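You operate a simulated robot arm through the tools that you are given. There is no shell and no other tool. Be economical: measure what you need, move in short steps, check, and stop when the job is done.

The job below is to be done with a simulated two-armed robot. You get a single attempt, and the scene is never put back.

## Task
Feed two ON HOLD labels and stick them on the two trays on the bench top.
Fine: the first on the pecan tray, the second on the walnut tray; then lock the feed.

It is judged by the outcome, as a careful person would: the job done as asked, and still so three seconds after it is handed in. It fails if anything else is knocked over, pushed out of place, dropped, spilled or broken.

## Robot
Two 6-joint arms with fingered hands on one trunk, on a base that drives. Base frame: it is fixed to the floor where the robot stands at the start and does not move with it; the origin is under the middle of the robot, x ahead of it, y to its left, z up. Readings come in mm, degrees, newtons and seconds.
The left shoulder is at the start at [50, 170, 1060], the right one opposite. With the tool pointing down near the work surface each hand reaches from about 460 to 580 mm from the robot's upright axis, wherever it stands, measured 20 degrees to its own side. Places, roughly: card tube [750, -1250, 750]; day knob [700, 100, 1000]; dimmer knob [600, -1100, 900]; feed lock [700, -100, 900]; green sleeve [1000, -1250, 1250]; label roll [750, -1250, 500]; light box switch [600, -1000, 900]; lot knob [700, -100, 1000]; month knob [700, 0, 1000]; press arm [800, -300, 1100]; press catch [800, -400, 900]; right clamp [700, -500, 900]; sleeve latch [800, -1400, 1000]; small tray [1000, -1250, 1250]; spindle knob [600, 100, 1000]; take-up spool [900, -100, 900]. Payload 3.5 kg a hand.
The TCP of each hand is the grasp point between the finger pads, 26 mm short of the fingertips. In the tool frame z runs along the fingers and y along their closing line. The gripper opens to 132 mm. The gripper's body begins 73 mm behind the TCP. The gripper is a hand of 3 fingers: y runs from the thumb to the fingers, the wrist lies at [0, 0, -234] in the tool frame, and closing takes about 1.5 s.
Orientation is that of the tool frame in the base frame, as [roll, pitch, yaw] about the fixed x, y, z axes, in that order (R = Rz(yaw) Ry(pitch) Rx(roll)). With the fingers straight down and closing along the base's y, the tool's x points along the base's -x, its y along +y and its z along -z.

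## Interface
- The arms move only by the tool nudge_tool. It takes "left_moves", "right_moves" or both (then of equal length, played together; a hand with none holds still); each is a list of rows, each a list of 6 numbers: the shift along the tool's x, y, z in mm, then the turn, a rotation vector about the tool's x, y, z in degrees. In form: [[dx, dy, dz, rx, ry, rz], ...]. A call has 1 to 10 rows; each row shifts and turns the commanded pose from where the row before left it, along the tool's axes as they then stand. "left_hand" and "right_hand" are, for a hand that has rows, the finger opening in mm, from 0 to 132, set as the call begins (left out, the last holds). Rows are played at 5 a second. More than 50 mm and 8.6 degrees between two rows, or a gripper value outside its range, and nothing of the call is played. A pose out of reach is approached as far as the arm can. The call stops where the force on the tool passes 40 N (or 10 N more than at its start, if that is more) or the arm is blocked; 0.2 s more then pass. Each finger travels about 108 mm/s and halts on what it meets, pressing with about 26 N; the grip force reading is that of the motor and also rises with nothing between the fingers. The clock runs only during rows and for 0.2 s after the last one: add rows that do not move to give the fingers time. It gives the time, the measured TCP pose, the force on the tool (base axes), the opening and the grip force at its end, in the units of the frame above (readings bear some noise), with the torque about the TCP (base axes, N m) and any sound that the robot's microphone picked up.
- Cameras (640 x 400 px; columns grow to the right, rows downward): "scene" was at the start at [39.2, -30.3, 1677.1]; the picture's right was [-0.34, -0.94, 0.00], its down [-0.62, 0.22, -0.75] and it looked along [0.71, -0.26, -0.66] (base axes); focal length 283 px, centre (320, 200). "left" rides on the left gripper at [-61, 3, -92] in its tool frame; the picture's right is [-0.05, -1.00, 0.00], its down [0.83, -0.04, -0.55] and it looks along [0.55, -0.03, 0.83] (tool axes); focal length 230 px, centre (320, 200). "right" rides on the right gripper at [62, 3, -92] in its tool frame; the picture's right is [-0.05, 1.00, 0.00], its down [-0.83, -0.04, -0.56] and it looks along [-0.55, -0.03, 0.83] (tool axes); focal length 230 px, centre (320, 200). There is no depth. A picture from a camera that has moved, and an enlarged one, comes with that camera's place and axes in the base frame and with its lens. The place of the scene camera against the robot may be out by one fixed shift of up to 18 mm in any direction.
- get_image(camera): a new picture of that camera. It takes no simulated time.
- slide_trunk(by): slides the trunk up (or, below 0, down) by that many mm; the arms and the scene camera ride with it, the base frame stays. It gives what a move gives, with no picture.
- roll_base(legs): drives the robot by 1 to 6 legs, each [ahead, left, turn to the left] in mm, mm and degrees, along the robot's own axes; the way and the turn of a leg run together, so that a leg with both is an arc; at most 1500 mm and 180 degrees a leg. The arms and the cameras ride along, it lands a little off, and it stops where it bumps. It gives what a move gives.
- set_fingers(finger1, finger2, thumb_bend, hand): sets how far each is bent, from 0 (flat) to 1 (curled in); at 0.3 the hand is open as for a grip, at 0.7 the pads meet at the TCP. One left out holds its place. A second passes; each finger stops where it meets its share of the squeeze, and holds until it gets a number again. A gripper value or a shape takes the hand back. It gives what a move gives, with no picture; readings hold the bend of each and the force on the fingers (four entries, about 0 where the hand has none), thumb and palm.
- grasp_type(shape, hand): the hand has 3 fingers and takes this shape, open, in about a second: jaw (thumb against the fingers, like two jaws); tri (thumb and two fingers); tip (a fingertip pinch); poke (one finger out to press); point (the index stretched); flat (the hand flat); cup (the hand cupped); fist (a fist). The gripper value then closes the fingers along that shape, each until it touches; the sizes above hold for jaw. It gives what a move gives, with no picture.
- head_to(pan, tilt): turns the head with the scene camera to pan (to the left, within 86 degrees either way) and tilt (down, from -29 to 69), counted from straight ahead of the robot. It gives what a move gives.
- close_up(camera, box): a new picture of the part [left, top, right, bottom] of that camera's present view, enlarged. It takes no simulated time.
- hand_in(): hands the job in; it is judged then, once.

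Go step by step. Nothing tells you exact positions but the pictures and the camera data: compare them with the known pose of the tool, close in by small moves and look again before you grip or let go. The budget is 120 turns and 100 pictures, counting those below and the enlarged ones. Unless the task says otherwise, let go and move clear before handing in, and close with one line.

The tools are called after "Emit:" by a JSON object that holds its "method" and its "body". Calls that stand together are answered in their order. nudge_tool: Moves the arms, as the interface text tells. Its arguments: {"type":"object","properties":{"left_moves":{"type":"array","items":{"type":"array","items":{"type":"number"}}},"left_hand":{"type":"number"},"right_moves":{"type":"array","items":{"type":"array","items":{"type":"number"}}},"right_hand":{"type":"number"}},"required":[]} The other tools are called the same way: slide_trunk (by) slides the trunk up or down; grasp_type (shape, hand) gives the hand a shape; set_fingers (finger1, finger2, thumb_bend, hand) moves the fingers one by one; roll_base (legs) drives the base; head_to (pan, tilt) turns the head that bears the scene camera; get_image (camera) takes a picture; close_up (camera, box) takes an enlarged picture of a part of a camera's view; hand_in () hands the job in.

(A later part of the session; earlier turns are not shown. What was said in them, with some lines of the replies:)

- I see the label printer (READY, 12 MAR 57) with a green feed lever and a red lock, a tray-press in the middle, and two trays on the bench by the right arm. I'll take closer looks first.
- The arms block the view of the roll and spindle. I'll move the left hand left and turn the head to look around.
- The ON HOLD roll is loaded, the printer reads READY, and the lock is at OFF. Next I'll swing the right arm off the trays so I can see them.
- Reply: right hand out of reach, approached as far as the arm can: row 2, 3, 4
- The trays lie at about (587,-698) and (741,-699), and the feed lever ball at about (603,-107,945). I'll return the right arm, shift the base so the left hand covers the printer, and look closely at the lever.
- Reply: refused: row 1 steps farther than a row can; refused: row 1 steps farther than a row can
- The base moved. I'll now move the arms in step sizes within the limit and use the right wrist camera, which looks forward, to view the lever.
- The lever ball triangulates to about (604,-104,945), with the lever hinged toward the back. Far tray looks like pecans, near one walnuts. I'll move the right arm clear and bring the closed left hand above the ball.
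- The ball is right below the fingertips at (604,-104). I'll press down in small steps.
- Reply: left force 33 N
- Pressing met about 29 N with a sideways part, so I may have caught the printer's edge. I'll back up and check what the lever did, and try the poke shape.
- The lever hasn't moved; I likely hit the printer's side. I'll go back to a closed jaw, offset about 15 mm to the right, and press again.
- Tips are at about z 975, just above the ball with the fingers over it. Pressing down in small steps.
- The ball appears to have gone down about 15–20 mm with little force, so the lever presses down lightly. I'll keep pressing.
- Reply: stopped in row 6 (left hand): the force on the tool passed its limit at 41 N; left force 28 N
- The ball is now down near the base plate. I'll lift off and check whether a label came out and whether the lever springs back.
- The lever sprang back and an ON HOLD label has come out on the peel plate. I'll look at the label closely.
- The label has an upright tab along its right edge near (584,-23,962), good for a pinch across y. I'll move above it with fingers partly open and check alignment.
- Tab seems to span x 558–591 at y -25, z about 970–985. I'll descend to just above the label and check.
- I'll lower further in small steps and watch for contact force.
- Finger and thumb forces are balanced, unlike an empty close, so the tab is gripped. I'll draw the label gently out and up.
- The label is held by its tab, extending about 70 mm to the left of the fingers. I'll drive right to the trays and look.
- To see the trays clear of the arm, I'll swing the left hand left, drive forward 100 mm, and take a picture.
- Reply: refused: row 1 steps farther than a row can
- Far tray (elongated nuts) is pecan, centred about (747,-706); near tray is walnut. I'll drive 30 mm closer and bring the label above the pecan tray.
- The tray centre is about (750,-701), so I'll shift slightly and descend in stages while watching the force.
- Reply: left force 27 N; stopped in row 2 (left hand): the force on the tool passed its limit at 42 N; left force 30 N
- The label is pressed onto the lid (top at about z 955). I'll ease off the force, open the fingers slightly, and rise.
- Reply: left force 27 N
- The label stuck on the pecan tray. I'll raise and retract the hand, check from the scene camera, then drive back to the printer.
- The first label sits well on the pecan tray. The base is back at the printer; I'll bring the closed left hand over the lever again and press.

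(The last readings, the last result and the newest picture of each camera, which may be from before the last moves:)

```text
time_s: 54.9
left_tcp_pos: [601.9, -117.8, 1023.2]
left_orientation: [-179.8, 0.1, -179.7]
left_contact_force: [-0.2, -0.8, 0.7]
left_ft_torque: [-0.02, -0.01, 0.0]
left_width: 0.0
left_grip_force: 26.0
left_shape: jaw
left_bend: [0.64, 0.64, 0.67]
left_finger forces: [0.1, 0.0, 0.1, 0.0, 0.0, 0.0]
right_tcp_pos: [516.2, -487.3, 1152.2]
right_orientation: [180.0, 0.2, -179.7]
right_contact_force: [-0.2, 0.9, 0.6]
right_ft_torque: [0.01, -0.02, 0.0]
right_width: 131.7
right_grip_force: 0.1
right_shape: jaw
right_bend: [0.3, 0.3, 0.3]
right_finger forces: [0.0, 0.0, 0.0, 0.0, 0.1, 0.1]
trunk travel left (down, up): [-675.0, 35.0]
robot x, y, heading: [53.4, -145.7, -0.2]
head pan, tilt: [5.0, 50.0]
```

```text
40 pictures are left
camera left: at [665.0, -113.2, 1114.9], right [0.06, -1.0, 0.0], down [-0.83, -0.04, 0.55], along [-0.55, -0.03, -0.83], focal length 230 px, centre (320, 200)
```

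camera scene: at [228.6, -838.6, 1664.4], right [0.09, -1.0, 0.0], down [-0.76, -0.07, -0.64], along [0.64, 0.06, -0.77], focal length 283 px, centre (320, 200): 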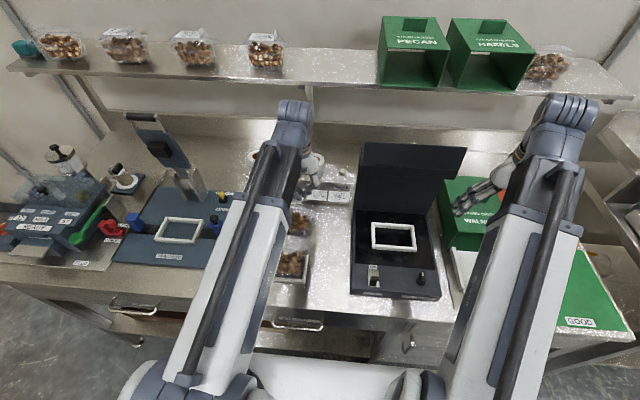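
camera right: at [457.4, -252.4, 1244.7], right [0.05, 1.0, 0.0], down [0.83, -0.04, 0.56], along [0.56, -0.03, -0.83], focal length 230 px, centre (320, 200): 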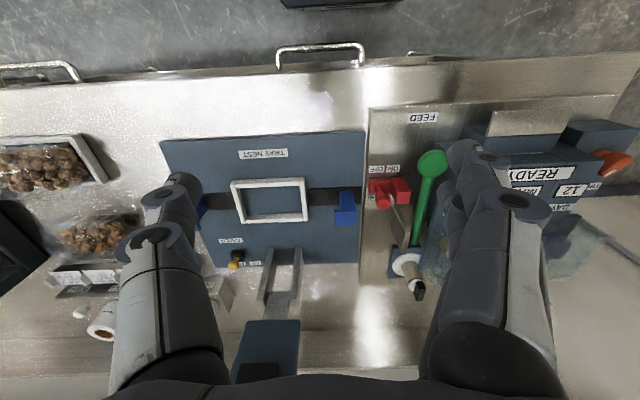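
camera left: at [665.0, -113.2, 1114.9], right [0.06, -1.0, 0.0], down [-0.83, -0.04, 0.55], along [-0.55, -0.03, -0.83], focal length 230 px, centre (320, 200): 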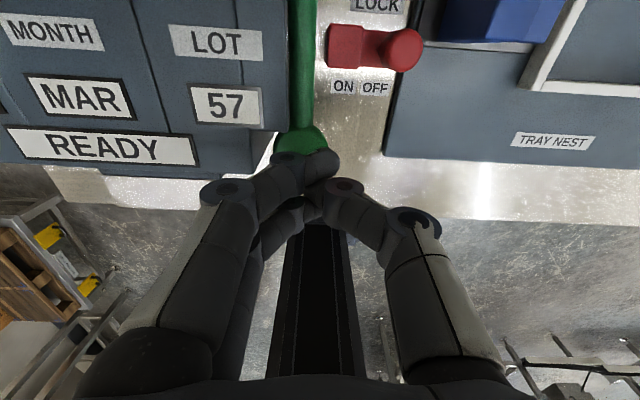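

Emit:
{"method": "nudge_tool", "body": {"left_moves": [[0, 0, 15, 0, 0, 0], [0, 0, 15, 0, 0, 0], [0, 0, 12, 0, 0, 0], [0, 0, 8, 0, 0, 0], [0, 0, 6, 0, 0, 0], [0, 0, 6, 0, 0, 0], [0, 0, 5, 0, 0, 0], [0, 0, 4, 0, 0, 0], [0, 0, 4, 0, 0, 0], [0, 0, 4, 0, 0, 0]]}}

Emit:
{"method": "nudge_tool", "body": {"left_moves": [[0, 0, 2, 0, 0, 0], [0, 0, 2, 0, 0, 0], [0, 0, 0, 0, 0, 0], [0, 0, 0, 0, 0, 0]]}}

Emit:
{"method": "nudge_tool", "body": {"left_moves": [[0, 0, -40, 0, 0, 0], [0, 0, -40, 0, 0, 0], [0, 0, -40, 0, 0, 0], [0, 50, 0, 0, 0, 0], [0, 50, 0, 0, 0, 0], [0, 50, 0, 0, 0, 0], [0, 50, 0, 0, 0, 0], [0, 50, 0, 0, 0, 0]]}}

Emit:
{"method": "close_up", "body": {"camera": "scene", "box": [225, 135, 405, 285]}}

```text
time_s: 57.1
left_tcp_pos: [601.9, -119.8, 947.0]
left_orientation: [-179.5, 0.5, -180.0]
left_contact_force: [-7.0, -4.7, 24.2]
left_ft_torque: [0.01, 0.02, 0.02]
left_width: 0.0
left_grip_force: 25.9
left_shape: jaw
left_bend: [0.67, 0.66, 0.73]
left_finger forces: [0.6, 0.1, 0.0, 0.0, 55.7, 0.0]
right_tcp_pos: [515.2, -490.0, 1154.6]
right_orientation: [-180.0, 0.3, -179.6]
right_contact_force: [-1.4, 0.8, -0.7]
right_ft_torque: [-0.03, 0.0, 0.01]
right_width: 131.9
right_grip_force: 0.2
right_shape: jaw
right_bend: [0.3, 0.3, 0.3]
right_finger forces: [0.0, 0.0, 0.0, 0.0, 0.1, 0.1]
trunk travel left (down, up): [-675.0, 35.0]
robot x, y, heading: [49.3, -146.8, 0.2]
head pan, tilt: [5.0, 50.0]
stopped in row 10 (left hand): the force on the tool passed its limit at 41 N (the readings are from after the stop); the commanded pose is now the measured one
```

```text
time_s: 57.7
left_tcp_pos: [600.6, -121.6, 946.8]
left_orientation: [-179.3, 0.6, 179.8]
left_contact_force: [-9.6, -6.0, 23.8]
left_ft_torque: [0.03, 0.04, 0.07]
left_width: 0.0
left_grip_force: 26.3
left_shape: jaw
left_bend: [0.67, 0.67, 0.74]
left_finger forces: [0.5, 0.0, 0.1, 0.2, 50.1, 0.0]
right_tcp_pos: [514.8, -489.1, 1154.3]
right_orientation: [180.0, 0.3, -179.7]
right_contact_force: [-0.6, -0.4, 0.3]
right_ft_torque: [-0.02, 0.02, 0.01]
right_width: 132.0
right_grip_force: 0.0
right_shape: jaw
right_bend: [0.3, 0.3, 0.3]
right_finger forces: [0.0, 0.1, 0.0, 0.0, 0.0, 0.0]
trunk travel left (down, up): [-675.0, 35.0]
robot x, y, heading: [49.4, -148.9, 0.2]
head pan, tilt: [5.0, 50.0]
stopped in row 2 (left hand): the force on the tool passed its limit at 42 N (the readings are from after the stop); the commanded pose is now the measured one
```

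```text
time_s: 59.5
left_tcp_pos: [599.9, 131.2, 1058.7]
left_orientation: [-179.4, 0.5, -179.9]
left_contact_force: [0.2, 0.3, -0.7]
left_ft_torque: [-0.01, 0.06, -0.01]
left_width: 0.1
left_grip_force: 26.0
left_shape: jaw
left_bend: [0.67, 0.67, 0.73]
left_finger forces: [0.1, 0.0, 0.0, 0.0, 0.0, 0.0]
right_tcp_pos: [517.6, -488.4, 1153.4]
right_orientation: [-180.0, 0.3, -179.6]
right_contact_force: [0.2, -0.1, 0.1]
right_ft_torque: [0.01, -0.02, 0.0]
right_width: 132.0
right_grip_force: 0.0
right_shape: jaw
right_bend: [0.3, 0.3, 0.3]
right_finger forces: [0.1, 0.1, 0.0, 0.0, 0.0, 0.0]
trunk travel left (down, up): [-675.0, 35.0]
robot x, y, heading: [51.5, -146.6, 0.3]
head pan, tilt: [5.0, 50.0]
```

```text
2.67 times, centred on (315, 210) of scene
camera zoom: at [90.3, -140.4, 1664.4], right [0.09, -1.0, 0.0], down [-0.76, -0.07, -0.64], along [0.64, 0.06, -0.77], focal length 754 px, centre (333, 173)
```

zoom: 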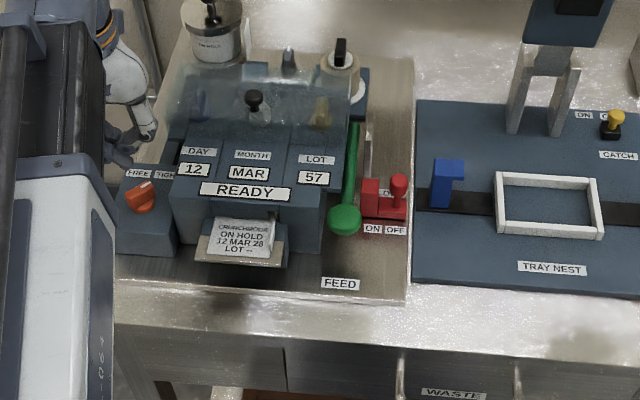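

The second label is out. I'll repeat the same pick: over the tab at (569,-25), descend to z 984 and pinch.

Emit:
{"method": "nudge_tool", "body": {"left_moves": [[8, -40, 0, 0, 0, 0], [8, -40, 0, 0, 0, 0], [8, -40, 0, 0, 0, 0], [7, -36, 0, 0, 0, 0], [0, 0, 20, 0, 0, 0], [0, 0, 20, 0, 0, 0], [0, 0, 15, 0, 0, 0], [0, 0, 0, 0, 0, 0]], "left_hand": 40}}

Emit:
{"method": "close_up", "body": {"camera": "left", "box": [220, 80, 420, 210]}}

```text
time_s: 61.3
left_tcp_pos: [574.0, -25.0, 1008.5]
left_orientation: [-179.4, 0.5, -180.0]
left_contact_force: [0.2, -0.3, 0.1]
left_ft_torque: [-0.02, 0.05, 0.0]
left_width: 39.6
left_grip_force: 0.1
left_shape: jaw
left_bend: [0.73, 0.73, 0.7]
left_finger forces: [0.0, 0.1, 0.0, 0.0, 0.0, 0.0]
right_tcp_pos: [517.5, -488.6, 1153.3]
right_orientation: [179.9, 0.1, -179.7]
right_contact_force: [-0.4, 0.6, 0.7]
right_ft_torque: [0.0, 0.01, 0.02]
right_width: 131.9
right_grip_force: 0.0
right_shape: jaw
right_bend: [0.3, 0.3, 0.3]
right_finger forces: [0.1, 0.0, 0.0, 0.1, 0.0, 0.1]
trunk travel left (down, up): [-675.0, 35.0]
robot x, y, heading: [52.2, -150.5, 0.6]
head pan, tilt: [5.0, 50.0]
```

```text
3.08 times, centred on (320, 145) of left
camera zoom: at [635.3, -20.8, 1100.6], right [0.05, -1.0, 0.01], down [-0.84, -0.04, 0.55], along [-0.55, -0.04, -0.84], focal length 708 px, centre (320, 369)
```

zoom: 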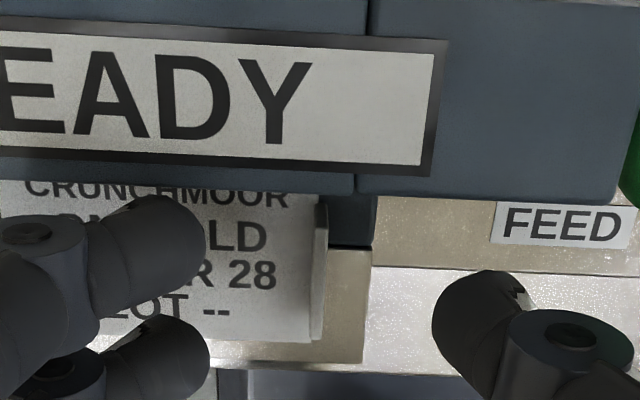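

Emit:
{"method": "nudge_tool", "body": {"left_moves": [[4, 0, 8, 0, 0, 0], [0, 0, 8, 0, 0, 0], [0, 0, 6, 0, 0, 0], [0, 0, 3, 0, 0, 0], [0, 0, 0, 0, 0, 0]]}}

Emit:
{"method": "nudge_tool", "body": {"left_moves": [[0, 0, 0, 0, 0, 0], [0, 0, 0, 0, 0, 0], [0, 0, 0, 0, 0, 0], [0, 0, 0, 0, 0, 0], [0, 0, 0, 0, 0, 0]], "left_hand": 0}}

Emit:
{"method": "nudge_tool", "body": {"left_moves": [[3, 0, -3, 0, 0, 0], [5, 0, -5, 0, 0, 0], [10, 0, -10, 0, 0, 0], [15, 0, -20, 0, 0, 0], [15, 0, -30, 0, 0, 0], [0, 0, -40, 0, 0, 0]]}}

Emit:
{"method": "get_image", "body": {"camera": "left"}}

```text
time_s: 62.5
left_tcp_pos: [567.4, -26.7, 982.5]
left_orientation: [-179.5, 0.5, -180.0]
left_contact_force: [0.1, -0.7, 0.2]
left_ft_torque: [-0.02, -0.01, 0.04]
left_width: 39.9
left_grip_force: 0.1
left_shape: jaw
left_bend: [0.73, 0.73, 0.7]
left_finger forces: [0.0, 0.0, 0.0, 0.0, 0.0, 0.1]
right_tcp_pos: [516.9, -488.5, 1154.0]
right_orientation: [-180.0, 0.2, -179.7]
right_contact_force: [0.2, -0.1, 0.0]
right_ft_torque: [0.02, 0.01, 0.04]
right_width: 131.8
right_grip_force: 0.1
right_shape: jaw
right_bend: [0.3, 0.3, 0.3]
right_finger forces: [0.0, 0.1, 0.0, 0.0, 0.0, 0.0]
trunk travel left (down, up): [-675.0, 35.0]
robot x, y, heading: [57.0, -144.5, 0.2]
head pan, tilt: [5.0, 50.0]
```

```text
time_s: 63.7
left_tcp_pos: [569.4, -26.7, 983.5]
left_orientation: [-179.4, 0.5, -180.0]
left_contact_force: [-0.8, 0.3, 0.2]
left_ft_torque: [0.02, 0.01, 0.02]
left_width: 0.2
left_grip_force: 26.3
left_shape: jaw
left_bend: [0.7, 0.7, 0.7]
left_finger forces: [11.5, 11.5, 0.0, 0.0, 23.1, 0.0]
right_tcp_pos: [516.8, -488.6, 1154.0]
right_orientation: [-179.9, 0.1, -179.6]
right_contact_force: [-0.2, 0.3, -0.3]
right_ft_torque: [-0.03, 0.02, 0.01]
right_width: 131.9
right_grip_force: 0.1
right_shape: jaw
right_bend: [0.3, 0.3, 0.3]
right_finger forces: [0.1, 0.0, 0.0, 0.0, 0.0, 0.0]
trunk travel left (down, up): [-675.0, 35.0]
robot x, y, heading: [54.8, -143.7, 0.5]
head pan, tilt: [5.0, 50.0]
```

```text
time_s: 65.1
left_tcp_pos: [517.1, -26.7, 1090.7]
left_orientation: [-179.5, 0.5, 180.0]
left_contact_force: [-0.4, -0.6, 0.5]
left_ft_torque: [0.03, -0.03, -0.02]
left_width: 0.0
left_grip_force: 26.4
left_shape: jaw
left_bend: [0.7, 0.7, 0.7]
left_finger forces: [11.8, 11.5, 0.0, 0.0, 23.1, 0.0]
right_tcp_pos: [517.2, -488.2, 1154.3]
right_orientation: [-180.0, 0.2, -179.8]
right_contact_force: [0.1, 0.3, 0.6]
right_ft_torque: [-0.01, -0.02, -0.02]
right_width: 131.8
right_grip_force: 0.0
right_shape: jaw
right_bend: [0.3, 0.3, 0.3]
right_finger forces: [0.0, 0.0, 0.1, 0.1, 0.0, 0.0]
trunk travel left (down, up): [-675.0, 35.0]
robot x, y, heading: [56.8, -149.4, 0.6]
head pan, tilt: [5.0, 50.0]
```

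```text
37 pictures are left
camera left: at [579.3, -22.1, 1183.6], right [0.05, -1.0, 0.01], down [-0.84, -0.04, 0.55], along [-0.55, -0.04, -0.84], focal length 230 px, centre (320, 200)
```

left: 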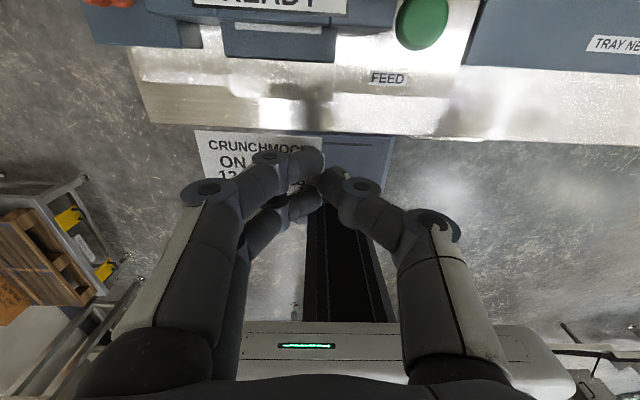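

Label two is held. I'll drive right; the walnut tray is reachable without driving forward.

Emit:
{"method": "roll_base", "body": {"legs": [[0, -695, -0.4]]}}

Emit:
{"method": "nudge_tool", "body": {"left_moves": [[-20, 0, 0, 0, 0, 0], [-20, 0, 0, 0, 0, 0], [-20, 0, 0, 0, 0, 0], [0, 0, 20, 0, 0, 0]]}}

Emit:
{"method": "get_image", "body": {"camera": "left"}}

```text
time_s: 68.9
left_tcp_pos: [516.2, -726.8, 1091.6]
left_orientation: [-179.4, 0.4, 178.9]
left_contact_force: [-0.4, 0.3, -0.9]
left_ft_torque: [-0.02, -0.01, 0.03]
left_width: 0.0
left_grip_force: 26.2
left_shape: jaw
left_bend: [0.7, 0.7, 0.7]
left_finger forces: [11.7, 11.4, 0.1, 0.1, 23.2, 0.0]
right_tcp_pos: [507.6, -1188.5, 1152.8]
right_orientation: [180.0, 0.2, 179.1]
right_contact_force: [-0.8, 0.4, 0.8]
right_ft_torque: [0.06, -0.01, 0.0]
right_width: 131.7
right_grip_force: 0.0
right_shape: jaw
right_bend: [0.3, 0.3, 0.3]
right_finger forces: [0.0, 0.1, 0.0, 0.0, 0.0, 0.1]
trunk travel left (down, up): [-675.0, 35.0]
robot x, y, heading: [52.4, -838.1, -0.6]
head pan, tilt: [5.0, 50.0]
```

```text
time_s: 69.9
left_tcp_pos: [576.5, -729.8, 1071.5]
left_orientation: [-179.4, 0.4, 178.9]
left_contact_force: [-0.1, 0.1, -1.5]
left_ft_torque: [-0.02, -0.02, -0.01]
left_width: 0.0
left_grip_force: 26.0
left_shape: jaw
left_bend: [0.7, 0.7, 0.7]
left_finger forces: [11.7, 11.4, 0.0, 0.1, 23.3, 0.0]
right_tcp_pos: [507.9, -1187.3, 1153.5]
right_orientation: [-179.9, 0.2, 179.1]
right_contact_force: [0.0, 0.7, 0.0]
right_ft_torque: [0.0, 0.05, 0.0]
right_width: 131.9
right_grip_force: 0.0
right_shape: jaw
right_bend: [0.3, 0.3, 0.3]
right_finger forces: [0.0, 0.0, 0.0, 0.0, 0.1, 0.0]
trunk travel left (down, up): [-675.0, 35.0]
robot x, y, heading: [49.7, -834.8, -0.7]
head pan, tilt: [5.0, 50.0]
```

```text
36 pictures are left
camera left: at [638.5, -724.8, 1163.3], right [0.03, -1.0, 0.01], down [-0.84, -0.02, 0.55], along [-0.55, -0.03, -0.84], focal length 230 px, centre (320, 200)
```

left: 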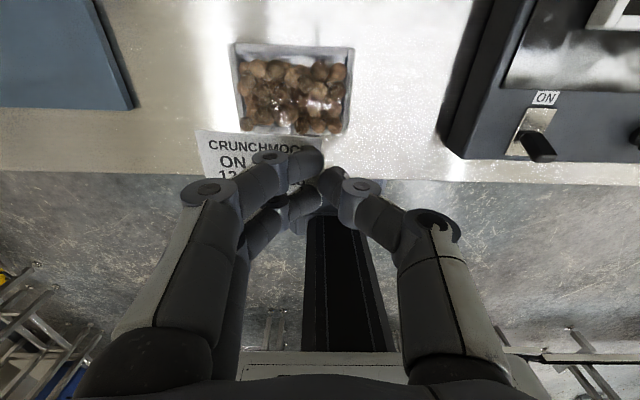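

Tray centre is about (602,-703). I'll align the label over it and descend.

Emit:
{"method": "nudge_tool", "body": {"left_moves": [[-19, -8, 10, 0, 0, 0], [0, 0, 20, 0, 0, 0], [0, 0, 20, 0, 0, 0], [0, 0, 14, 0, 0, 0], [0, 0, 10, 0, 0, 0], [0, 0, 0, 0, 0, 0]]}}

Emit:
{"method": "close_up", "body": {"camera": "left", "box": [170, 60, 390, 270]}}

```text
time_s: 71.3
left_tcp_pos: [595.5, -736.2, 997.8]
left_orientation: [-179.5, 0.5, 178.9]
left_contact_force: [0.4, -0.3, -1.2]
left_ft_torque: [0.0, 0.0, -0.03]
left_width: 0.1
left_grip_force: 25.9
left_shape: jaw
left_bend: [0.7, 0.7, 0.7]
left_finger forces: [11.8, 11.6, 0.0, 0.0, 23.2, 0.1]
right_tcp_pos: [508.3, -1188.2, 1153.7]
right_orientation: [179.9, 0.2, 179.2]
right_contact_force: [0.1, 0.3, 0.4]
right_ft_torque: [0.0, -0.04, -0.04]
right_width: 131.9
right_grip_force: 0.1
right_shape: jaw
right_bend: [0.3, 0.3, 0.3]
right_finger forces: [0.1, 0.0, 0.0, 0.0, 0.1, 0.0]
trunk travel left (down, up): [-675.0, 35.0]
robot x, y, heading: [48.7, -836.6, -0.7]
head pan, tilt: [5.0, 50.0]
```

```text
1.90 times, centred on (280, 165) of left
camera zoom: at [658.1, -732.6, 1089.8], right [0.03, -1.0, 0.01], down [-0.84, -0.02, 0.55], along [-0.55, -0.03, -0.84], focal length 438 px, centre (396, 267)
```

zoom: 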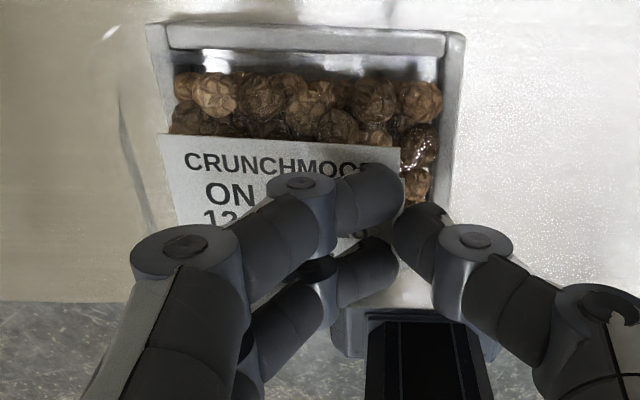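

Emit:
{"method": "nudge_tool", "body": {"left_moves": [[0, 0, 3, 0, 0, 0], [0, 0, 3, 0, 0, 0], [0, 0, 2, 0, 0, 0], [0, 0, 2, 0, 0, 0], [0, 0, 2, 0, 0, 0], [0, 0, 0, 0, 0, 0]]}}

```text
time_s: 72.7
left_tcp_pos: [594.4, -737.1, 986.6]
left_orientation: [-179.5, 0.5, 178.9]
left_contact_force: [-4.2, 1.9, 22.2]
left_ft_torque: [0.09, -0.01, 0.04]
left_width: 0.0
left_grip_force: 25.5
left_shape: jaw
left_bend: [0.7, 0.7, 0.71]
left_finger forces: [16.9, 14.7, 0.1, 0.0, 30.6, 0.0]
right_tcp_pos: [506.6, -1188.1, 1153.5]
right_orientation: [180.0, 0.4, 179.1]
right_contact_force: [0.2, 0.2, -0.2]
right_ft_torque: [-0.01, 0.0, 0.0]
right_width: 132.1
right_grip_force: 0.1
right_shape: jaw
right_bend: [0.3, 0.3, 0.3]
right_finger forces: [0.1, 0.1, 0.0, 0.0, 0.1, 0.0]
trunk travel left (down, up): [-675.0, 35.0]
robot x, y, heading: [51.4, -838.1, -0.8]
head pan, tilt: [5.0, 50.0]
```

Contact made with 22 N. I'll press a touch more, ease off, release and rise.

Emit:
{"method": "nudge_tool", "body": {"left_moves": [[0, 0, 1, 0, 0, 0], [0, 0, 0, 0, 0, 0], [0, 0, -1, 0, 0, 0]]}}

Emit:
{"method": "nudge_tool", "body": {"left_moves": [[0, 0, 0, 0, 0, 0], [0, 0, 0, 0, 0, 0], [0, 0, 0, 0, 0, 0], [0, 0, -2, 0, 0, 0], [0, 0, -5, 0, 0, 0], [0, 0, -15, 0, 0, 0], [0, 0, -25, 0, 0, 0], [0, 0, -40, 0, 0, 0], [0, 0, -30, 0, 0, 0]], "left_hand": 40}}

Emit:
{"method": "nudge_tool", "body": {"left_moves": [[10, 45, 0, 0, 0, 0], [10, 45, 0, 0, 0, 0], [10, 45, 0, 0, 0, 0], [10, 45, 0, 0, 0, 0], [10, 45, 0, 0, 0, 0]]}}

Emit:
{"method": "get_image", "body": {"camera": "scene"}}

```text
time_s: 73.5
left_tcp_pos: [593.4, -737.1, 985.8]
left_orientation: [-179.4, 0.5, 178.9]
left_contact_force: [-4.1, 2.6, 27.5]
left_ft_torque: [0.09, -0.03, 0.03]
left_width: 0.0
left_grip_force: 26.3
left_shape: jaw
left_bend: [0.71, 0.7, 0.71]
left_finger forces: [17.7, 15.3, 0.0, 0.0, 31.5, 0.0]
right_tcp_pos: [505.2, -1187.5, 1154.3]
right_orientation: [180.0, 0.3, 179.2]
right_contact_force: [0.7, -0.4, -0.2]
right_ft_torque: [0.0, -0.01, 0.02]
right_width: 131.9
right_grip_force: 0.1
right_shape: jaw
right_bend: [0.3, 0.3, 0.3]
right_finger forces: [0.0, 0.0, 0.0, 0.0, 0.0, 0.0]
trunk travel left (down, up): [-675.0, 35.0]
robot x, y, heading: [53.7, -836.0, -0.7]
head pan, tilt: [5.0, 50.0]
```

```text
time_s: 75.5
left_tcp_pos: [593.2, -737.0, 1101.3]
left_orientation: [-179.3, 0.5, 178.9]
left_contact_force: [-0.5, -0.4, 0.4]
left_ft_torque: [0.04, 0.03, 0.02]
left_width: 39.5
left_grip_force: 0.1
left_shape: jaw
left_bend: [0.74, 0.74, 0.7]
left_finger forces: [0.0, 0.0, 0.1, 0.1, 0.0, 0.1]
right_tcp_pos: [507.3, -1188.6, 1154.4]
right_orientation: [-180.0, 0.2, 179.2]
right_contact_force: [-0.3, 0.6, -0.7]
right_ft_torque: [-0.01, -0.01, -0.02]
right_width: 131.9
right_grip_force: 0.0
right_shape: jaw
right_bend: [0.3, 0.3, 0.3]
right_finger forces: [0.1, 0.0, 0.0, 0.0, 0.0, 0.0]
trunk travel left (down, up): [-675.0, 35.0]
robot x, y, heading: [52.0, -832.9, -0.9]
head pan, tilt: [5.0, 50.0]
```

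```text
time_s: 76.7
left_tcp_pos: [551.4, -509.2, 1097.9]
left_orientation: [-179.4, 0.4, 179.0]
left_contact_force: [-0.5, 0.9, 0.1]
left_ft_torque: [0.01, -0.01, 0.0]
left_width: 39.9
left_grip_force: 0.1
left_shape: jaw
left_bend: [0.74, 0.74, 0.7]
left_finger forces: [0.0, 0.1, 0.0, 0.0, 0.1, 0.1]
right_tcp_pos: [507.5, -1187.8, 1153.5]
right_orientation: [180.0, 0.2, 179.2]
right_contact_force: [0.5, -0.1, -0.8]
right_ft_torque: [0.01, 0.02, -0.05]
right_width: 131.9
right_grip_force: 0.1
right_shape: jaw
right_bend: [0.3, 0.3, 0.3]
right_finger forces: [0.1, 0.0, 0.0, 0.0, 0.1, 0.0]
trunk travel left (down, up): [-675.0, 35.0]
robot x, y, heading: [50.1, -839.9, -1.0]
head pan, tilt: [5.0, 50.0]
```

```text
34 pictures are left
camera scene: at [87.3, -831.5, 1664.4], right [0.07, -1.0, 0.0], down [-0.76, -0.06, -0.64], along [0.64, 0.05, -0.77], focal length 283 px, centre (320, 200)
```

scene: 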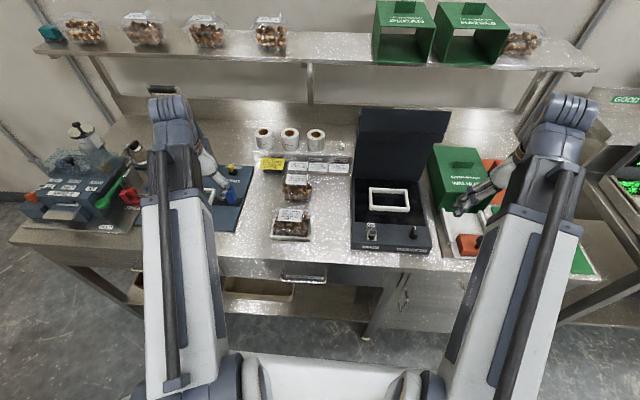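

Emit:
{"method": "close_up", "body": {"camera": "scene", "box": [240, 145, 350, 250]}}

Emit:
{"method": "roll_base", "body": {"legs": [[0, 0, 0.9], [5, 640, 0]]}}

Emit:
{"method": "get_image", "body": {"camera": "left"}}

Emit:
{"method": "close_up", "body": {"camera": "scene", "box": [250, 130, 450, 270]}}

```text
3.81 times, centred on (295, 198) of scene
camera zoom: at [87.3, -831.5, 1664.4], right [0.07, -1.0, 0.0], down [-0.76, -0.06, -0.64], along [0.64, 0.05, -0.77], focal length 1078 px, centre (415, 210)
```

zoom: 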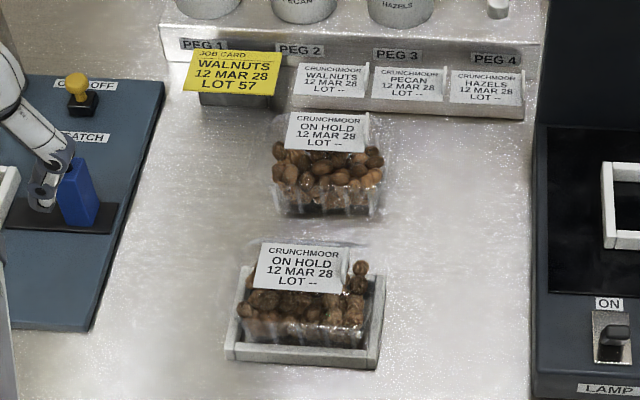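

```text
time_s: 80.6
left_tcp_pos: [551.9, 143.3, 1099.4]
left_orientation: [-179.4, 0.5, 179.6]
left_contact_force: [-0.4, 0.0, 0.9]
left_ft_torque: [0.01, 0.01, -0.02]
left_width: 39.6
left_grip_force: 0.1
left_shape: jaw
left_bend: [0.74, 0.74, 0.7]
left_finger forces: [0.0, 0.0, 0.1, 0.0, 0.0, 0.0]
right_tcp_pos: [516.7, -536.9, 1153.2]
right_orientation: [-179.9, 0.2, 179.9]
right_contact_force: [0.3, 0.0, -0.6]
right_ft_torque: [0.01, 0.03, -0.01]
right_width: 131.9
right_grip_force: 0.1
right_shape: jaw
right_bend: [0.3, 0.3, 0.3]
right_finger forces: [0.1, 0.0, 0.0, 0.0, 0.0, 0.0]
trunk travel left (down, up): [-675.0, 35.0]
robot x, y, heading: [55.5, -192.8, -0.1]
head pan, tilt: [5.0, 50.0]
```

```text
32 pictures are left
camera left: at [613.7, 146.9, 1190.3], right [0.05, -1.0, 0.01], down [-0.84, -0.03, 0.55], along [-0.55, -0.03, -0.84], focal length 230 px, centre (320, 200)
```

left: 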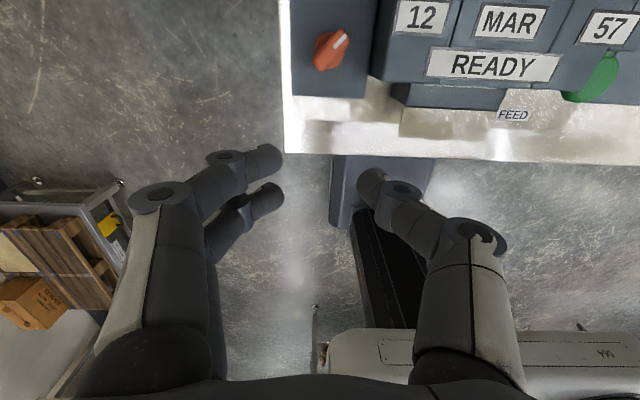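

```text
2.86 times, centred on (350, 200) of scene
camera zoom: at [92.1, -186.3, 1664.4], right [0.09, -1.0, 0.0], down [-0.76, -0.07, -0.64], along [0.64, 0.06, -0.77], focal length 808 px, centre (234, 200)
```

zoom: 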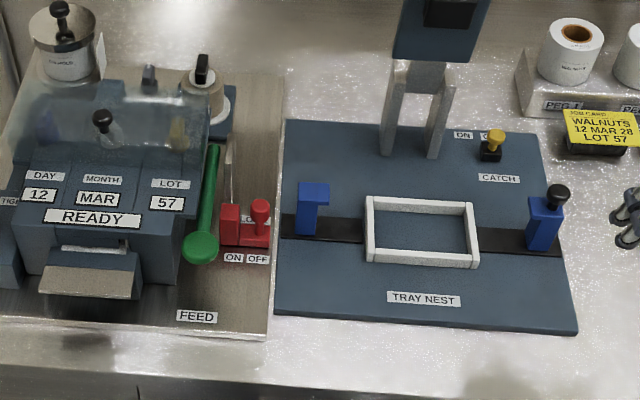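

Both labels are on their trays. Now the lock: a closer look.

Emit:
{"method": "close_up", "body": {"camera": "scene", "box": [305, 170, 350, 225]}}

Emit:
{"method": "nudge_tool", "body": {"left_moves": [[-20, -45, 0, 0, 0, 0], [-20, -45, 0, 0, 0, 0], [-20, -45, 0, 0, 0, 0], [-15, -45, 0, 0, 0, 0], [-15, -45, 0, 0, 0, 0], [-15, -45, 0, 0, 0, 0], [-5, -20, 0, 0, 0, 0]]}}

Emit:
{"method": "get_image", "body": {"camera": "left"}}

```text
7.27 times, centred on (328, 198) of scene
camera zoom: at [92.1, -186.3, 1664.4], right [0.09, -1.0, 0.0], down [-0.76, -0.07, -0.64], along [0.64, 0.06, -0.77], focal length 2057 px, centre (266, 218)
```

zoom: 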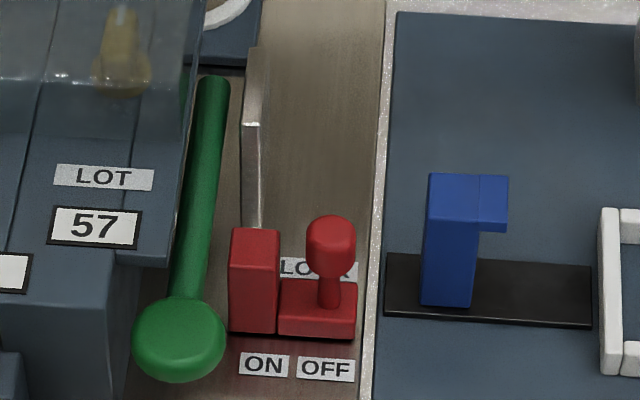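

```text
time_s: 82.2
left_tcp_pos: [660.8, -148.3, 1103.4]
left_orientation: [-179.4, 0.4, 179.7]
left_contact_force: [1.0, -0.1, -0.2]
left_ft_torque: [0.02, 0.0, -0.03]
left_width: 39.6
left_grip_force: 0.0
left_shape: jaw
left_bend: [0.74, 0.74, 0.7]
left_finger forces: [0.0, 0.0, 0.0, 0.1, 0.1, 0.0]
right_tcp_pos: [516.4, -538.5, 1152.8]
right_orientation: [180.0, 0.2, 179.9]
right_contact_force: [0.2, 0.7, 0.9]
right_ft_torque: [0.06, 0.0, 0.0]
right_width: 132.2
right_grip_force: 0.2
right_shape: jaw
right_bend: [0.3, 0.3, 0.3]
right_finger forces: [0.0, 0.0, 0.0, 0.1, 0.0, 0.0]
trunk travel left (down, up): [-675.0, 35.0]
robot x, y, heading: [52.9, -194.9, -0.1]
head pan, tilt: [5.0, 50.0]
```

```text
29 pictures are left
camera left: at [722.7, -143.2, 1194.7], right [0.05, -1.0, 0.01], down [-0.84, -0.03, 0.55], along [-0.55, -0.03, -0.84], focal length 230 px, centre (320, 200)
```

left: 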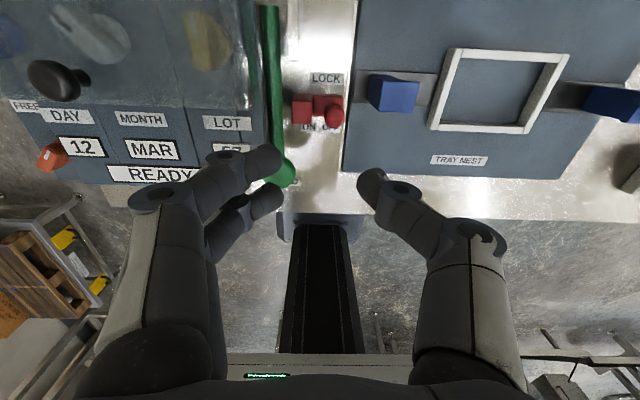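

The lock is a slider: moving the red knob about 26 mm left (OFF to ON) puts the tall block under the lever. The knob is near (674,-157,950). I'll place closed fingers on its right side to push it left.

Emit:
{"method": "nudge_tool", "body": {"left_moves": [[-8, -33, 20, 0, 0, 0], [0, 0, 30, 0, 0, 0], [0, 0, 33, 0, 0, 0], [0, 0, 0, 0, 0, 0], [0, 0, 0, 0, 0, 0]], "left_hand": 0}}

Emit:
{"method": "get_image", "body": {"camera": "left"}}

Emit:
{"method": "close_up", "body": {"camera": "scene", "box": [300, 150, 370, 225]}}

```text
time_s: 83.4
left_tcp_pos: [669.6, -183.1, 1021.3]
left_orientation: [-179.4, 0.4, 179.7]
left_contact_force: [0.0, -0.4, -0.9]
left_ft_torque: [0.0, -0.01, 0.02]
left_width: 0.1
left_grip_force: 26.4
left_shape: jaw
left_bend: [0.64, 0.64, 0.67]
left_finger forces: [0.1, 0.1, 0.1, 0.1, 0.1, 0.1]
right_tcp_pos: [516.5, -537.5, 1153.0]
right_orientation: [-180.0, 0.2, 179.9]
right_contact_force: [-0.4, 0.1, 0.4]
right_ft_torque: [0.0, 0.01, -0.03]
right_width: 132.0
right_grip_force: 0.0
right_shape: jaw
right_bend: [0.3, 0.3, 0.3]
right_finger forces: [0.0, 0.0, 0.0, 0.0, 0.1, 0.0]
trunk travel left (down, up): [-675.0, 35.0]
robot x, y, heading: [53.2, -194.6, 0.1]
head pan, tilt: [5.0, 50.0]
```

```text
28 pictures are left
camera left: at [730.5, -178.0, 1113.4], right [0.05, -1.0, 0.01], down [-0.84, -0.03, 0.55], along [-0.55, -0.03, -0.84], focal length 230 px, centre (320, 200)
```

left: 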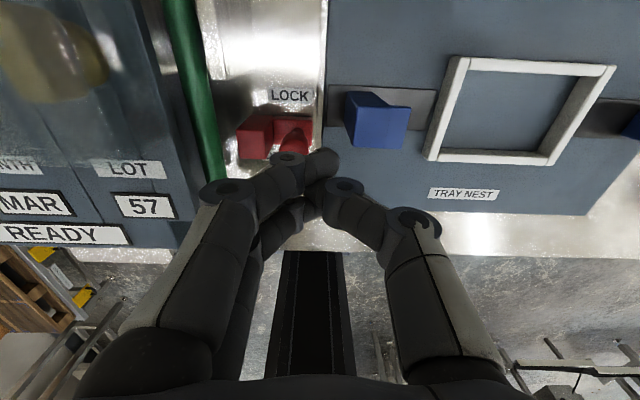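

```text
5.33 times, centred on (335, 188) of scene
camera zoom: at [92.2, -186.9, 1664.4], right [0.09, -1.0, 0.0], down [-0.76, -0.07, -0.64], along [0.64, 0.06, -0.77], focal length 1508 px, centre (240, 267)
```

zoom: 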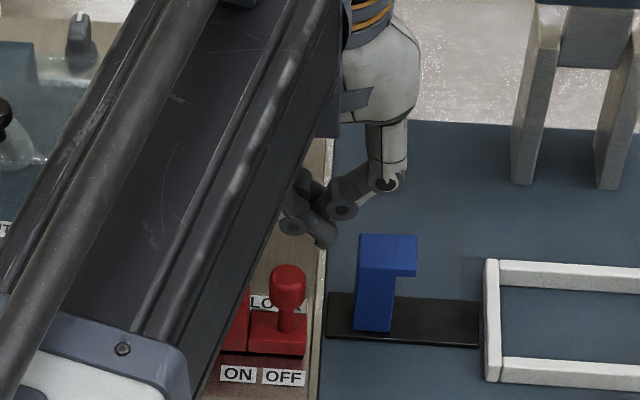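

Emit:
{"method": "close_up", "body": {"camera": "left", "box": [220, 80, 420, 210]}}

```text
3.08 times, centred on (320, 145) of left
camera zoom: at [730.5, -178.0, 1113.4], right [0.05, -1.0, 0.01], down [-0.84, -0.03, 0.55], along [-0.55, -0.03, -0.84], focal length 708 px, centre (320, 369)
```

zoom: 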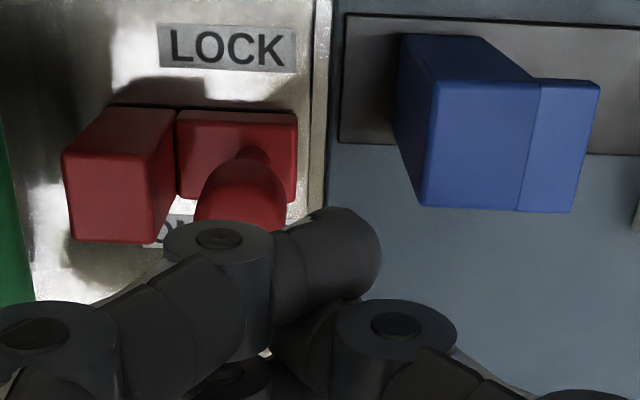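

The knob spans about y -152 to -174, and the blue clamp starts at -208. I'll set the fingers at y -189, descend between them, then check.

Emit:
{"method": "nudge_tool", "body": {"left_moves": [[1, -6, 10, 0, 0, 0], [0, 0, 15, 0, 0, 0], [0, 0, 12, 0, 0, 0], [0, 0, 10, 0, 0, 0], [0, 0, 8, 0, 0, 0], [0, 0, 0, 0, 0, 0]]}}

Emit:
{"method": "get_image", "body": {"camera": "left"}}

Emit:
{"method": "close_up", "body": {"camera": "scene", "box": [300, 150, 370, 225]}}

```text
time_s: 84.8
left_tcp_pos: [666.3, -190.7, 965.9]
left_orientation: [-179.5, 0.5, 179.6]
left_contact_force: [-3.1, -0.8, 8.4]
left_ft_torque: [0.16, 0.05, 0.05]
left_width: 0.2
left_grip_force: 26.1
left_shape: jaw
left_bend: [0.64, 0.65, 0.67]
left_finger forces: [0.1, 8.0, 0.0, 0.0, 0.0, 0.0]
right_tcp_pos: [517.4, -537.5, 1152.9]
right_orientation: [-180.0, 0.2, 179.8]
right_contact_force: [0.0, -1.0, 0.4]
right_ft_torque: [-0.04, -0.01, 0.01]
right_width: 132.0
right_grip_force: 0.1
right_shape: jaw
right_bend: [0.3, 0.3, 0.3]
right_finger forces: [0.0, 0.0, 0.0, 0.0, 0.0, 0.1]
trunk travel left (down, up): [-675.0, 35.0]
robot x, y, heading: [56.1, -192.0, -0.1]
head pan, tilt: [5.0, 50.0]
```

```text
25 pictures are left
camera left: at [728.4, -185.3, 1057.8], right [0.05, -1.0, 0.01], down [-0.84, -0.03, 0.55], along [-0.55, -0.03, -0.84], focal length 230 px, centre (320, 200)
```

left: 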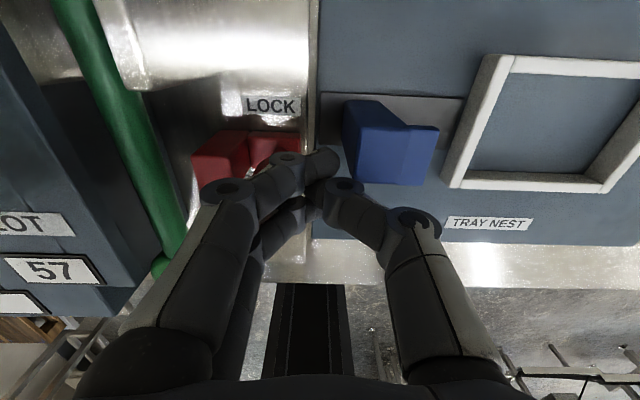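

```text
5.33 times, centred on (335, 188) of scene
camera zoom: at [91.1, -187.1, 1664.6], right [0.09, -1.0, 0.0], down [-0.76, -0.07, -0.64], along [0.64, 0.06, -0.77], focal length 1508 px, centre (240, 267)
```

zoom: 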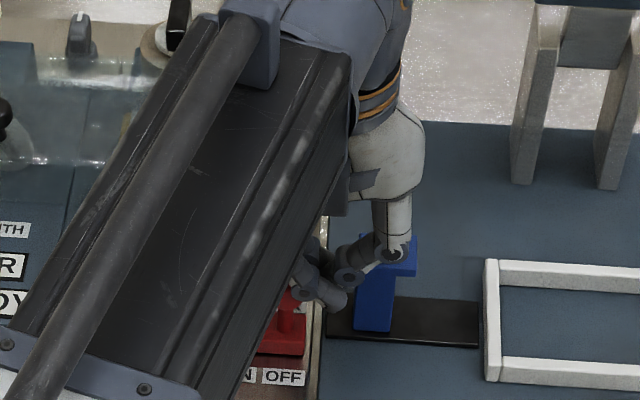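

A knuckle is touching the knob's top. I'll rise 7 mm so the fingertips meet the knob's side, then push left gently.

Emit:
{"method": "nudge_tool", "body": {"left_moves": [[0, 0, -7, 0, 0, 0], [0, 3, 0, 0, 0, 0], [0, 3, 0, 0, 0, 0], [0, 3, 0, 0, 0, 0], [0, 3, 0, 0, 0, 0], [0, 3, 0, 0, 0, 0]]}}

Emit:
{"method": "get_image", "body": {"camera": "left"}}

```text
time_s: 86.2
left_tcp_pos: [668.3, -174.3, 972.2]
left_orientation: [-179.3, 0.5, 179.6]
left_contact_force: [-0.2, -1.1, 0.8]
left_ft_torque: [-0.05, 0.03, 0.0]
left_width: 0.0
left_grip_force: 26.2
left_shape: jaw
left_bend: [0.64, 0.65, 0.67]
left_finger forces: [0.0, 0.0, 0.0, 0.0, 0.1, 0.0]
right_tcp_pos: [516.5, -537.4, 1154.2]
right_orientation: [180.0, 0.2, 179.8]
right_contact_force: [-1.0, -0.5, -0.7]
right_ft_torque: [-0.01, 0.0, 0.0]
right_width: 131.6
right_grip_force: 0.0
right_shape: jaw
right_bend: [0.3, 0.3, 0.3]
right_finger forces: [0.0, 0.1, 0.0, 0.0, 0.1, 0.0]
trunk travel left (down, up): [-675.0, 35.0]
robot x, y, heading: [56.8, -189.9, -0.4]
head pan, tilt: [5.0, 50.0]
```

```text
23 pictures are left
camera left: at [730.0, -169.0, 1064.1], right [0.05, -1.0, 0.01], down [-0.84, -0.03, 0.55], along [-0.55, -0.03, -0.84], focal length 230 px, centre (320, 200)
```

left: 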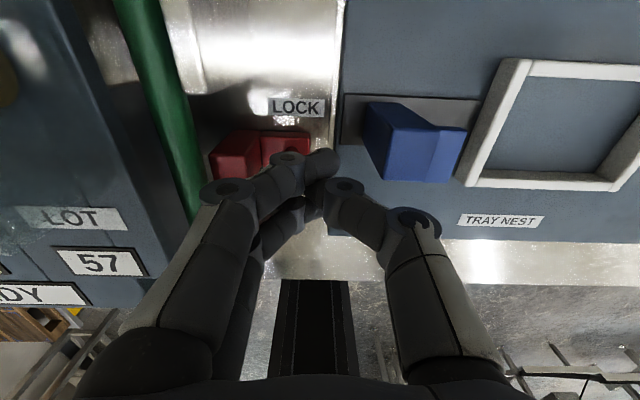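

The slider moved about 10 mm with little force. I'll keep pushing left.

Emit:
{"method": "nudge_tool", "body": {"left_moves": [[0, 3, 0, 0, 0, 0], [0, 3, 0, 0, 0, 0], [0, 3, 0, 0, 0, 0], [0, 3, 0, 0, 0, 0], [0, 0, 0, 0, 0, 0]]}}

Emit:
{"method": "nudge_tool", "body": {"left_moves": [[0, 2, 0, 0, 0, 0], [0, 2, 0, 0, 0, 0], [0, 2, 0, 0, 0, 0], [0, 0, 0, 0, 0, 0]]}}

Emit:
{"method": "get_image", "body": {"camera": "left"}}

```text
time_s: 87.4
left_tcp_pos: [668.4, -163.1, 973.0]
left_orientation: [-179.4, 0.5, 179.7]
left_contact_force: [0.2, -0.3, 0.1]
left_ft_torque: [0.0, 0.0, -0.01]
left_width: 0.2
left_grip_force: 26.0
left_shape: jaw
left_bend: [0.64, 0.65, 0.67]
left_finger forces: [0.0, 0.0, 0.1, 0.1, 0.0, 0.1]
right_tcp_pos: [517.3, -536.4, 1154.0]
right_orientation: [180.0, 0.2, 179.9]
right_contact_force: [0.3, 0.8, -0.1]
right_ft_torque: [0.0, -0.02, -0.01]
right_width: 132.0
right_grip_force: 0.0
right_shape: jaw
right_bend: [0.3, 0.3, 0.3]
right_finger forces: [0.1, 0.0, 0.1, 0.1, 0.0, 0.0]
trunk travel left (down, up): [-675.0, 35.0]
robot x, y, heading: [54.5, -194.1, -0.3]
head pan, tilt: [5.0, 50.0]
```

```text
time_s: 88.4
left_tcp_pos: [667.5, -157.5, 972.5]
left_orientation: [-179.5, 0.5, 179.7]
left_contact_force: [0.8, 0.9, 0.8]
left_ft_torque: [0.03, -0.02, 0.02]
left_width: 0.0
left_grip_force: 25.7
left_shape: jaw
left_bend: [0.64, 0.65, 0.67]
left_finger forces: [0.0, 0.1, 0.0, 0.0, 0.1, 0.0]
right_tcp_pos: [515.4, -536.7, 1153.2]
right_orientation: [-179.9, 0.2, 179.9]
right_contact_force: [0.3, 0.3, -0.1]
right_ft_torque: [0.05, 0.01, 0.02]
right_width: 131.8
right_grip_force: 0.1
right_shape: jaw
right_bend: [0.3, 0.3, 0.3]
right_finger forces: [0.0, 0.1, 0.0, 0.0, 0.0, 0.1]
trunk travel left (down, up): [-675.0, 35.0]
robot x, y, heading: [54.0, -191.5, -0.2]
head pan, tilt: [5.0, 50.0]
```

```text
22 pictures are left
camera left: at [729.9, -151.8, 1064.2], right [0.05, -1.0, 0.01], down [-0.84, -0.03, 0.55], along [-0.55, -0.03, -0.84], focal length 230 px, centre (320, 200)
```

left: 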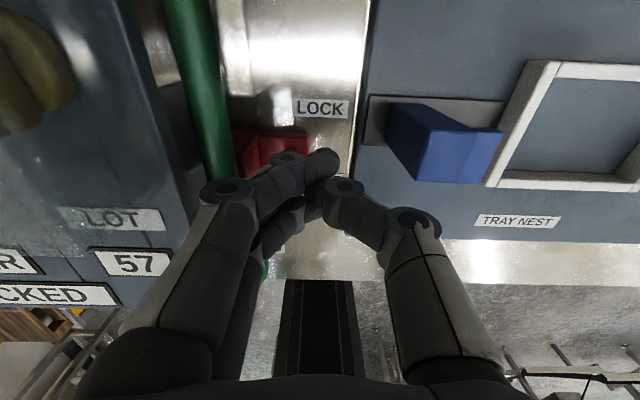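

The display now reads LOCKED. I'll nudge slightly farther to make sure it is fully home, then back off and inspect.

Emit:
{"method": "nudge_tool", "body": {"left_moves": [[0, 2, 0, 0, 0, 0], [0, 2, 0, 0, 0, 0], [0, 0, 0, 0, 0, 0]]}}

Emit:
{"method": "nudge_tool", "body": {"left_moves": [[0, -10, 0, 0, 0, 0], [0, -5, -5, 0, 0, 0], [0, 0, -45, 0, 0, 0], [0, 0, -45, 0, 0, 0], [0, 0, -40, 0, 0, 0], [10, 45, 0, 0, 0, 0], [10, 45, 0, 0, 0, 0], [10, 45, 0, 0, 0, 0], [10, 45, 0, 0, 0, 0], [10, 45, 0, 0, 0, 0]]}}

Emit:
{"method": "nudge_tool", "body": {"left_moves": [[10, 45, 0, 0, 0, 0], [10, 45, 0, 0, 0, 0]]}}

Emit:
{"method": "close_up", "body": {"camera": "scene", "box": [250, 130, 450, 270]}}

```text
time_s: 89.2
left_tcp_pos: [669.6, -154.4, 972.2]
left_orientation: [-179.5, 0.4, 179.6]
left_contact_force: [-1.0, -5.8, 1.5]
left_ft_torque: [-0.1, 0.0, 0.01]
left_width: 0.3
left_grip_force: 25.9
left_shape: jaw
left_bend: [0.64, 0.65, 0.67]
left_finger forces: [0.0, 0.0, 0.0, 0.0, 0.0, 0.0]
right_tcp_pos: [516.5, -537.7, 1153.5]
right_orientation: [-180.0, 0.1, 179.9]
right_contact_force: [-0.7, 0.5, 0.3]
right_ft_torque: [-0.02, 0.02, 0.0]
right_width: 131.9
right_grip_force: 0.0
right_shape: jaw
right_bend: [0.3, 0.3, 0.3]
right_finger forces: [0.0, 0.1, 0.1, 0.0, 0.0, 0.0]
trunk travel left (down, up): [-675.0, 35.0]
robot x, y, heading: [58.6, -193.0, -0.1]
head pan, tilt: [5.0, 50.0]
```

```text
time_s: 91.4
left_tcp_pos: [617.5, 62.3, 1104.4]
left_orientation: [-179.3, 0.5, 179.7]
left_contact_force: [-0.2, -0.2, 0.0]
left_ft_torque: [-0.02, 0.01, -0.02]
left_width: 0.0
left_grip_force: 26.1
left_shape: jaw
left_bend: [0.64, 0.65, 0.67]
left_finger forces: [0.1, 0.1, 0.0, 0.1, 0.1, 0.0]
right_tcp_pos: [516.3, -537.9, 1153.1]
right_orientation: [-180.0, 0.2, 179.9]
right_contact_force: [-0.4, 0.4, 0.0]
right_ft_torque: [-0.05, -0.01, 0.01]
right_width: 131.7
right_grip_force: 0.0
right_shape: jaw
right_bend: [0.3, 0.3, 0.3]
right_finger forces: [0.0, 0.0, 0.1, 0.0, 0.0, 0.0]
trunk travel left (down, up): [-675.0, 35.0]
robot x, y, heading: [52.3, -192.1, -0.0]
head pan, tilt: [5.0, 50.0]
```

```text
time_s: 92.0
left_tcp_pos: [597.6, 149.9, 1102.0]
left_orientation: [-179.4, 0.4, 179.6]
left_contact_force: [-0.6, 0.4, -0.2]
left_ft_torque: [-0.02, 0.0, -0.03]
left_width: 0.0
left_grip_force: 25.8
left_shape: jaw
left_bend: [0.64, 0.65, 0.67]
left_finger forces: [0.1, 0.0, 0.0, 0.0, 0.0, 0.0]
right_tcp_pos: [516.7, -537.6, 1153.2]
right_orientation: [-180.0, 0.2, 179.9]
right_contact_force: [-0.1, -0.5, 0.1]
right_ft_torque: [-0.01, -0.01, 0.02]
right_width: 131.7
right_grip_force: 0.1
right_shape: jaw
right_bend: [0.3, 0.3, 0.3]
right_finger forces: [0.0, 0.1, 0.1, 0.0, 0.0, 0.0]
trunk travel left (down, up): [-675.0, 35.0]
robot x, y, heading: [55.8, -195.5, -0.1]
head pan, tilt: [5.0, 50.0]
```

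```text
2.86 times, centred on (350, 200) of scene
camera zoom: at [92.1, -186.5, 1664.4], right [0.09, -1.0, 0.0], down [-0.76, -0.07, -0.64], along [0.64, 0.06, -0.77], focal length 808 px, centre (234, 200)
```

zoom: 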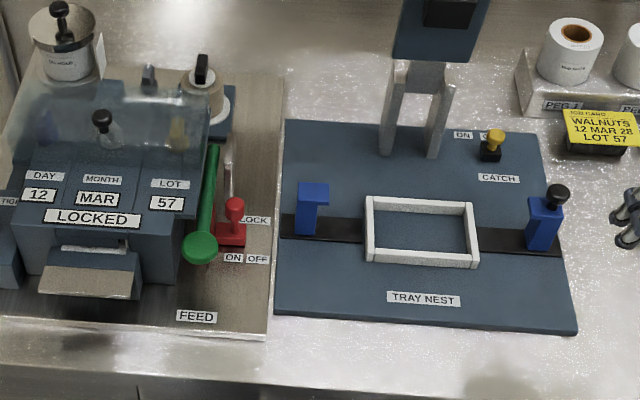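

The feed shows LOCKED with the knob at ON, both labels were seen stuck on their trays, and both hands are clear, so I'm handing in.

Emit:
{"method": "hand_in", "body": {}}

```text
The job is handed in.
```

I stuck the first ON HOLD label on the pecan tray and the second on the walnut tray, then locked the feed; the printer display now reads LOCKED.
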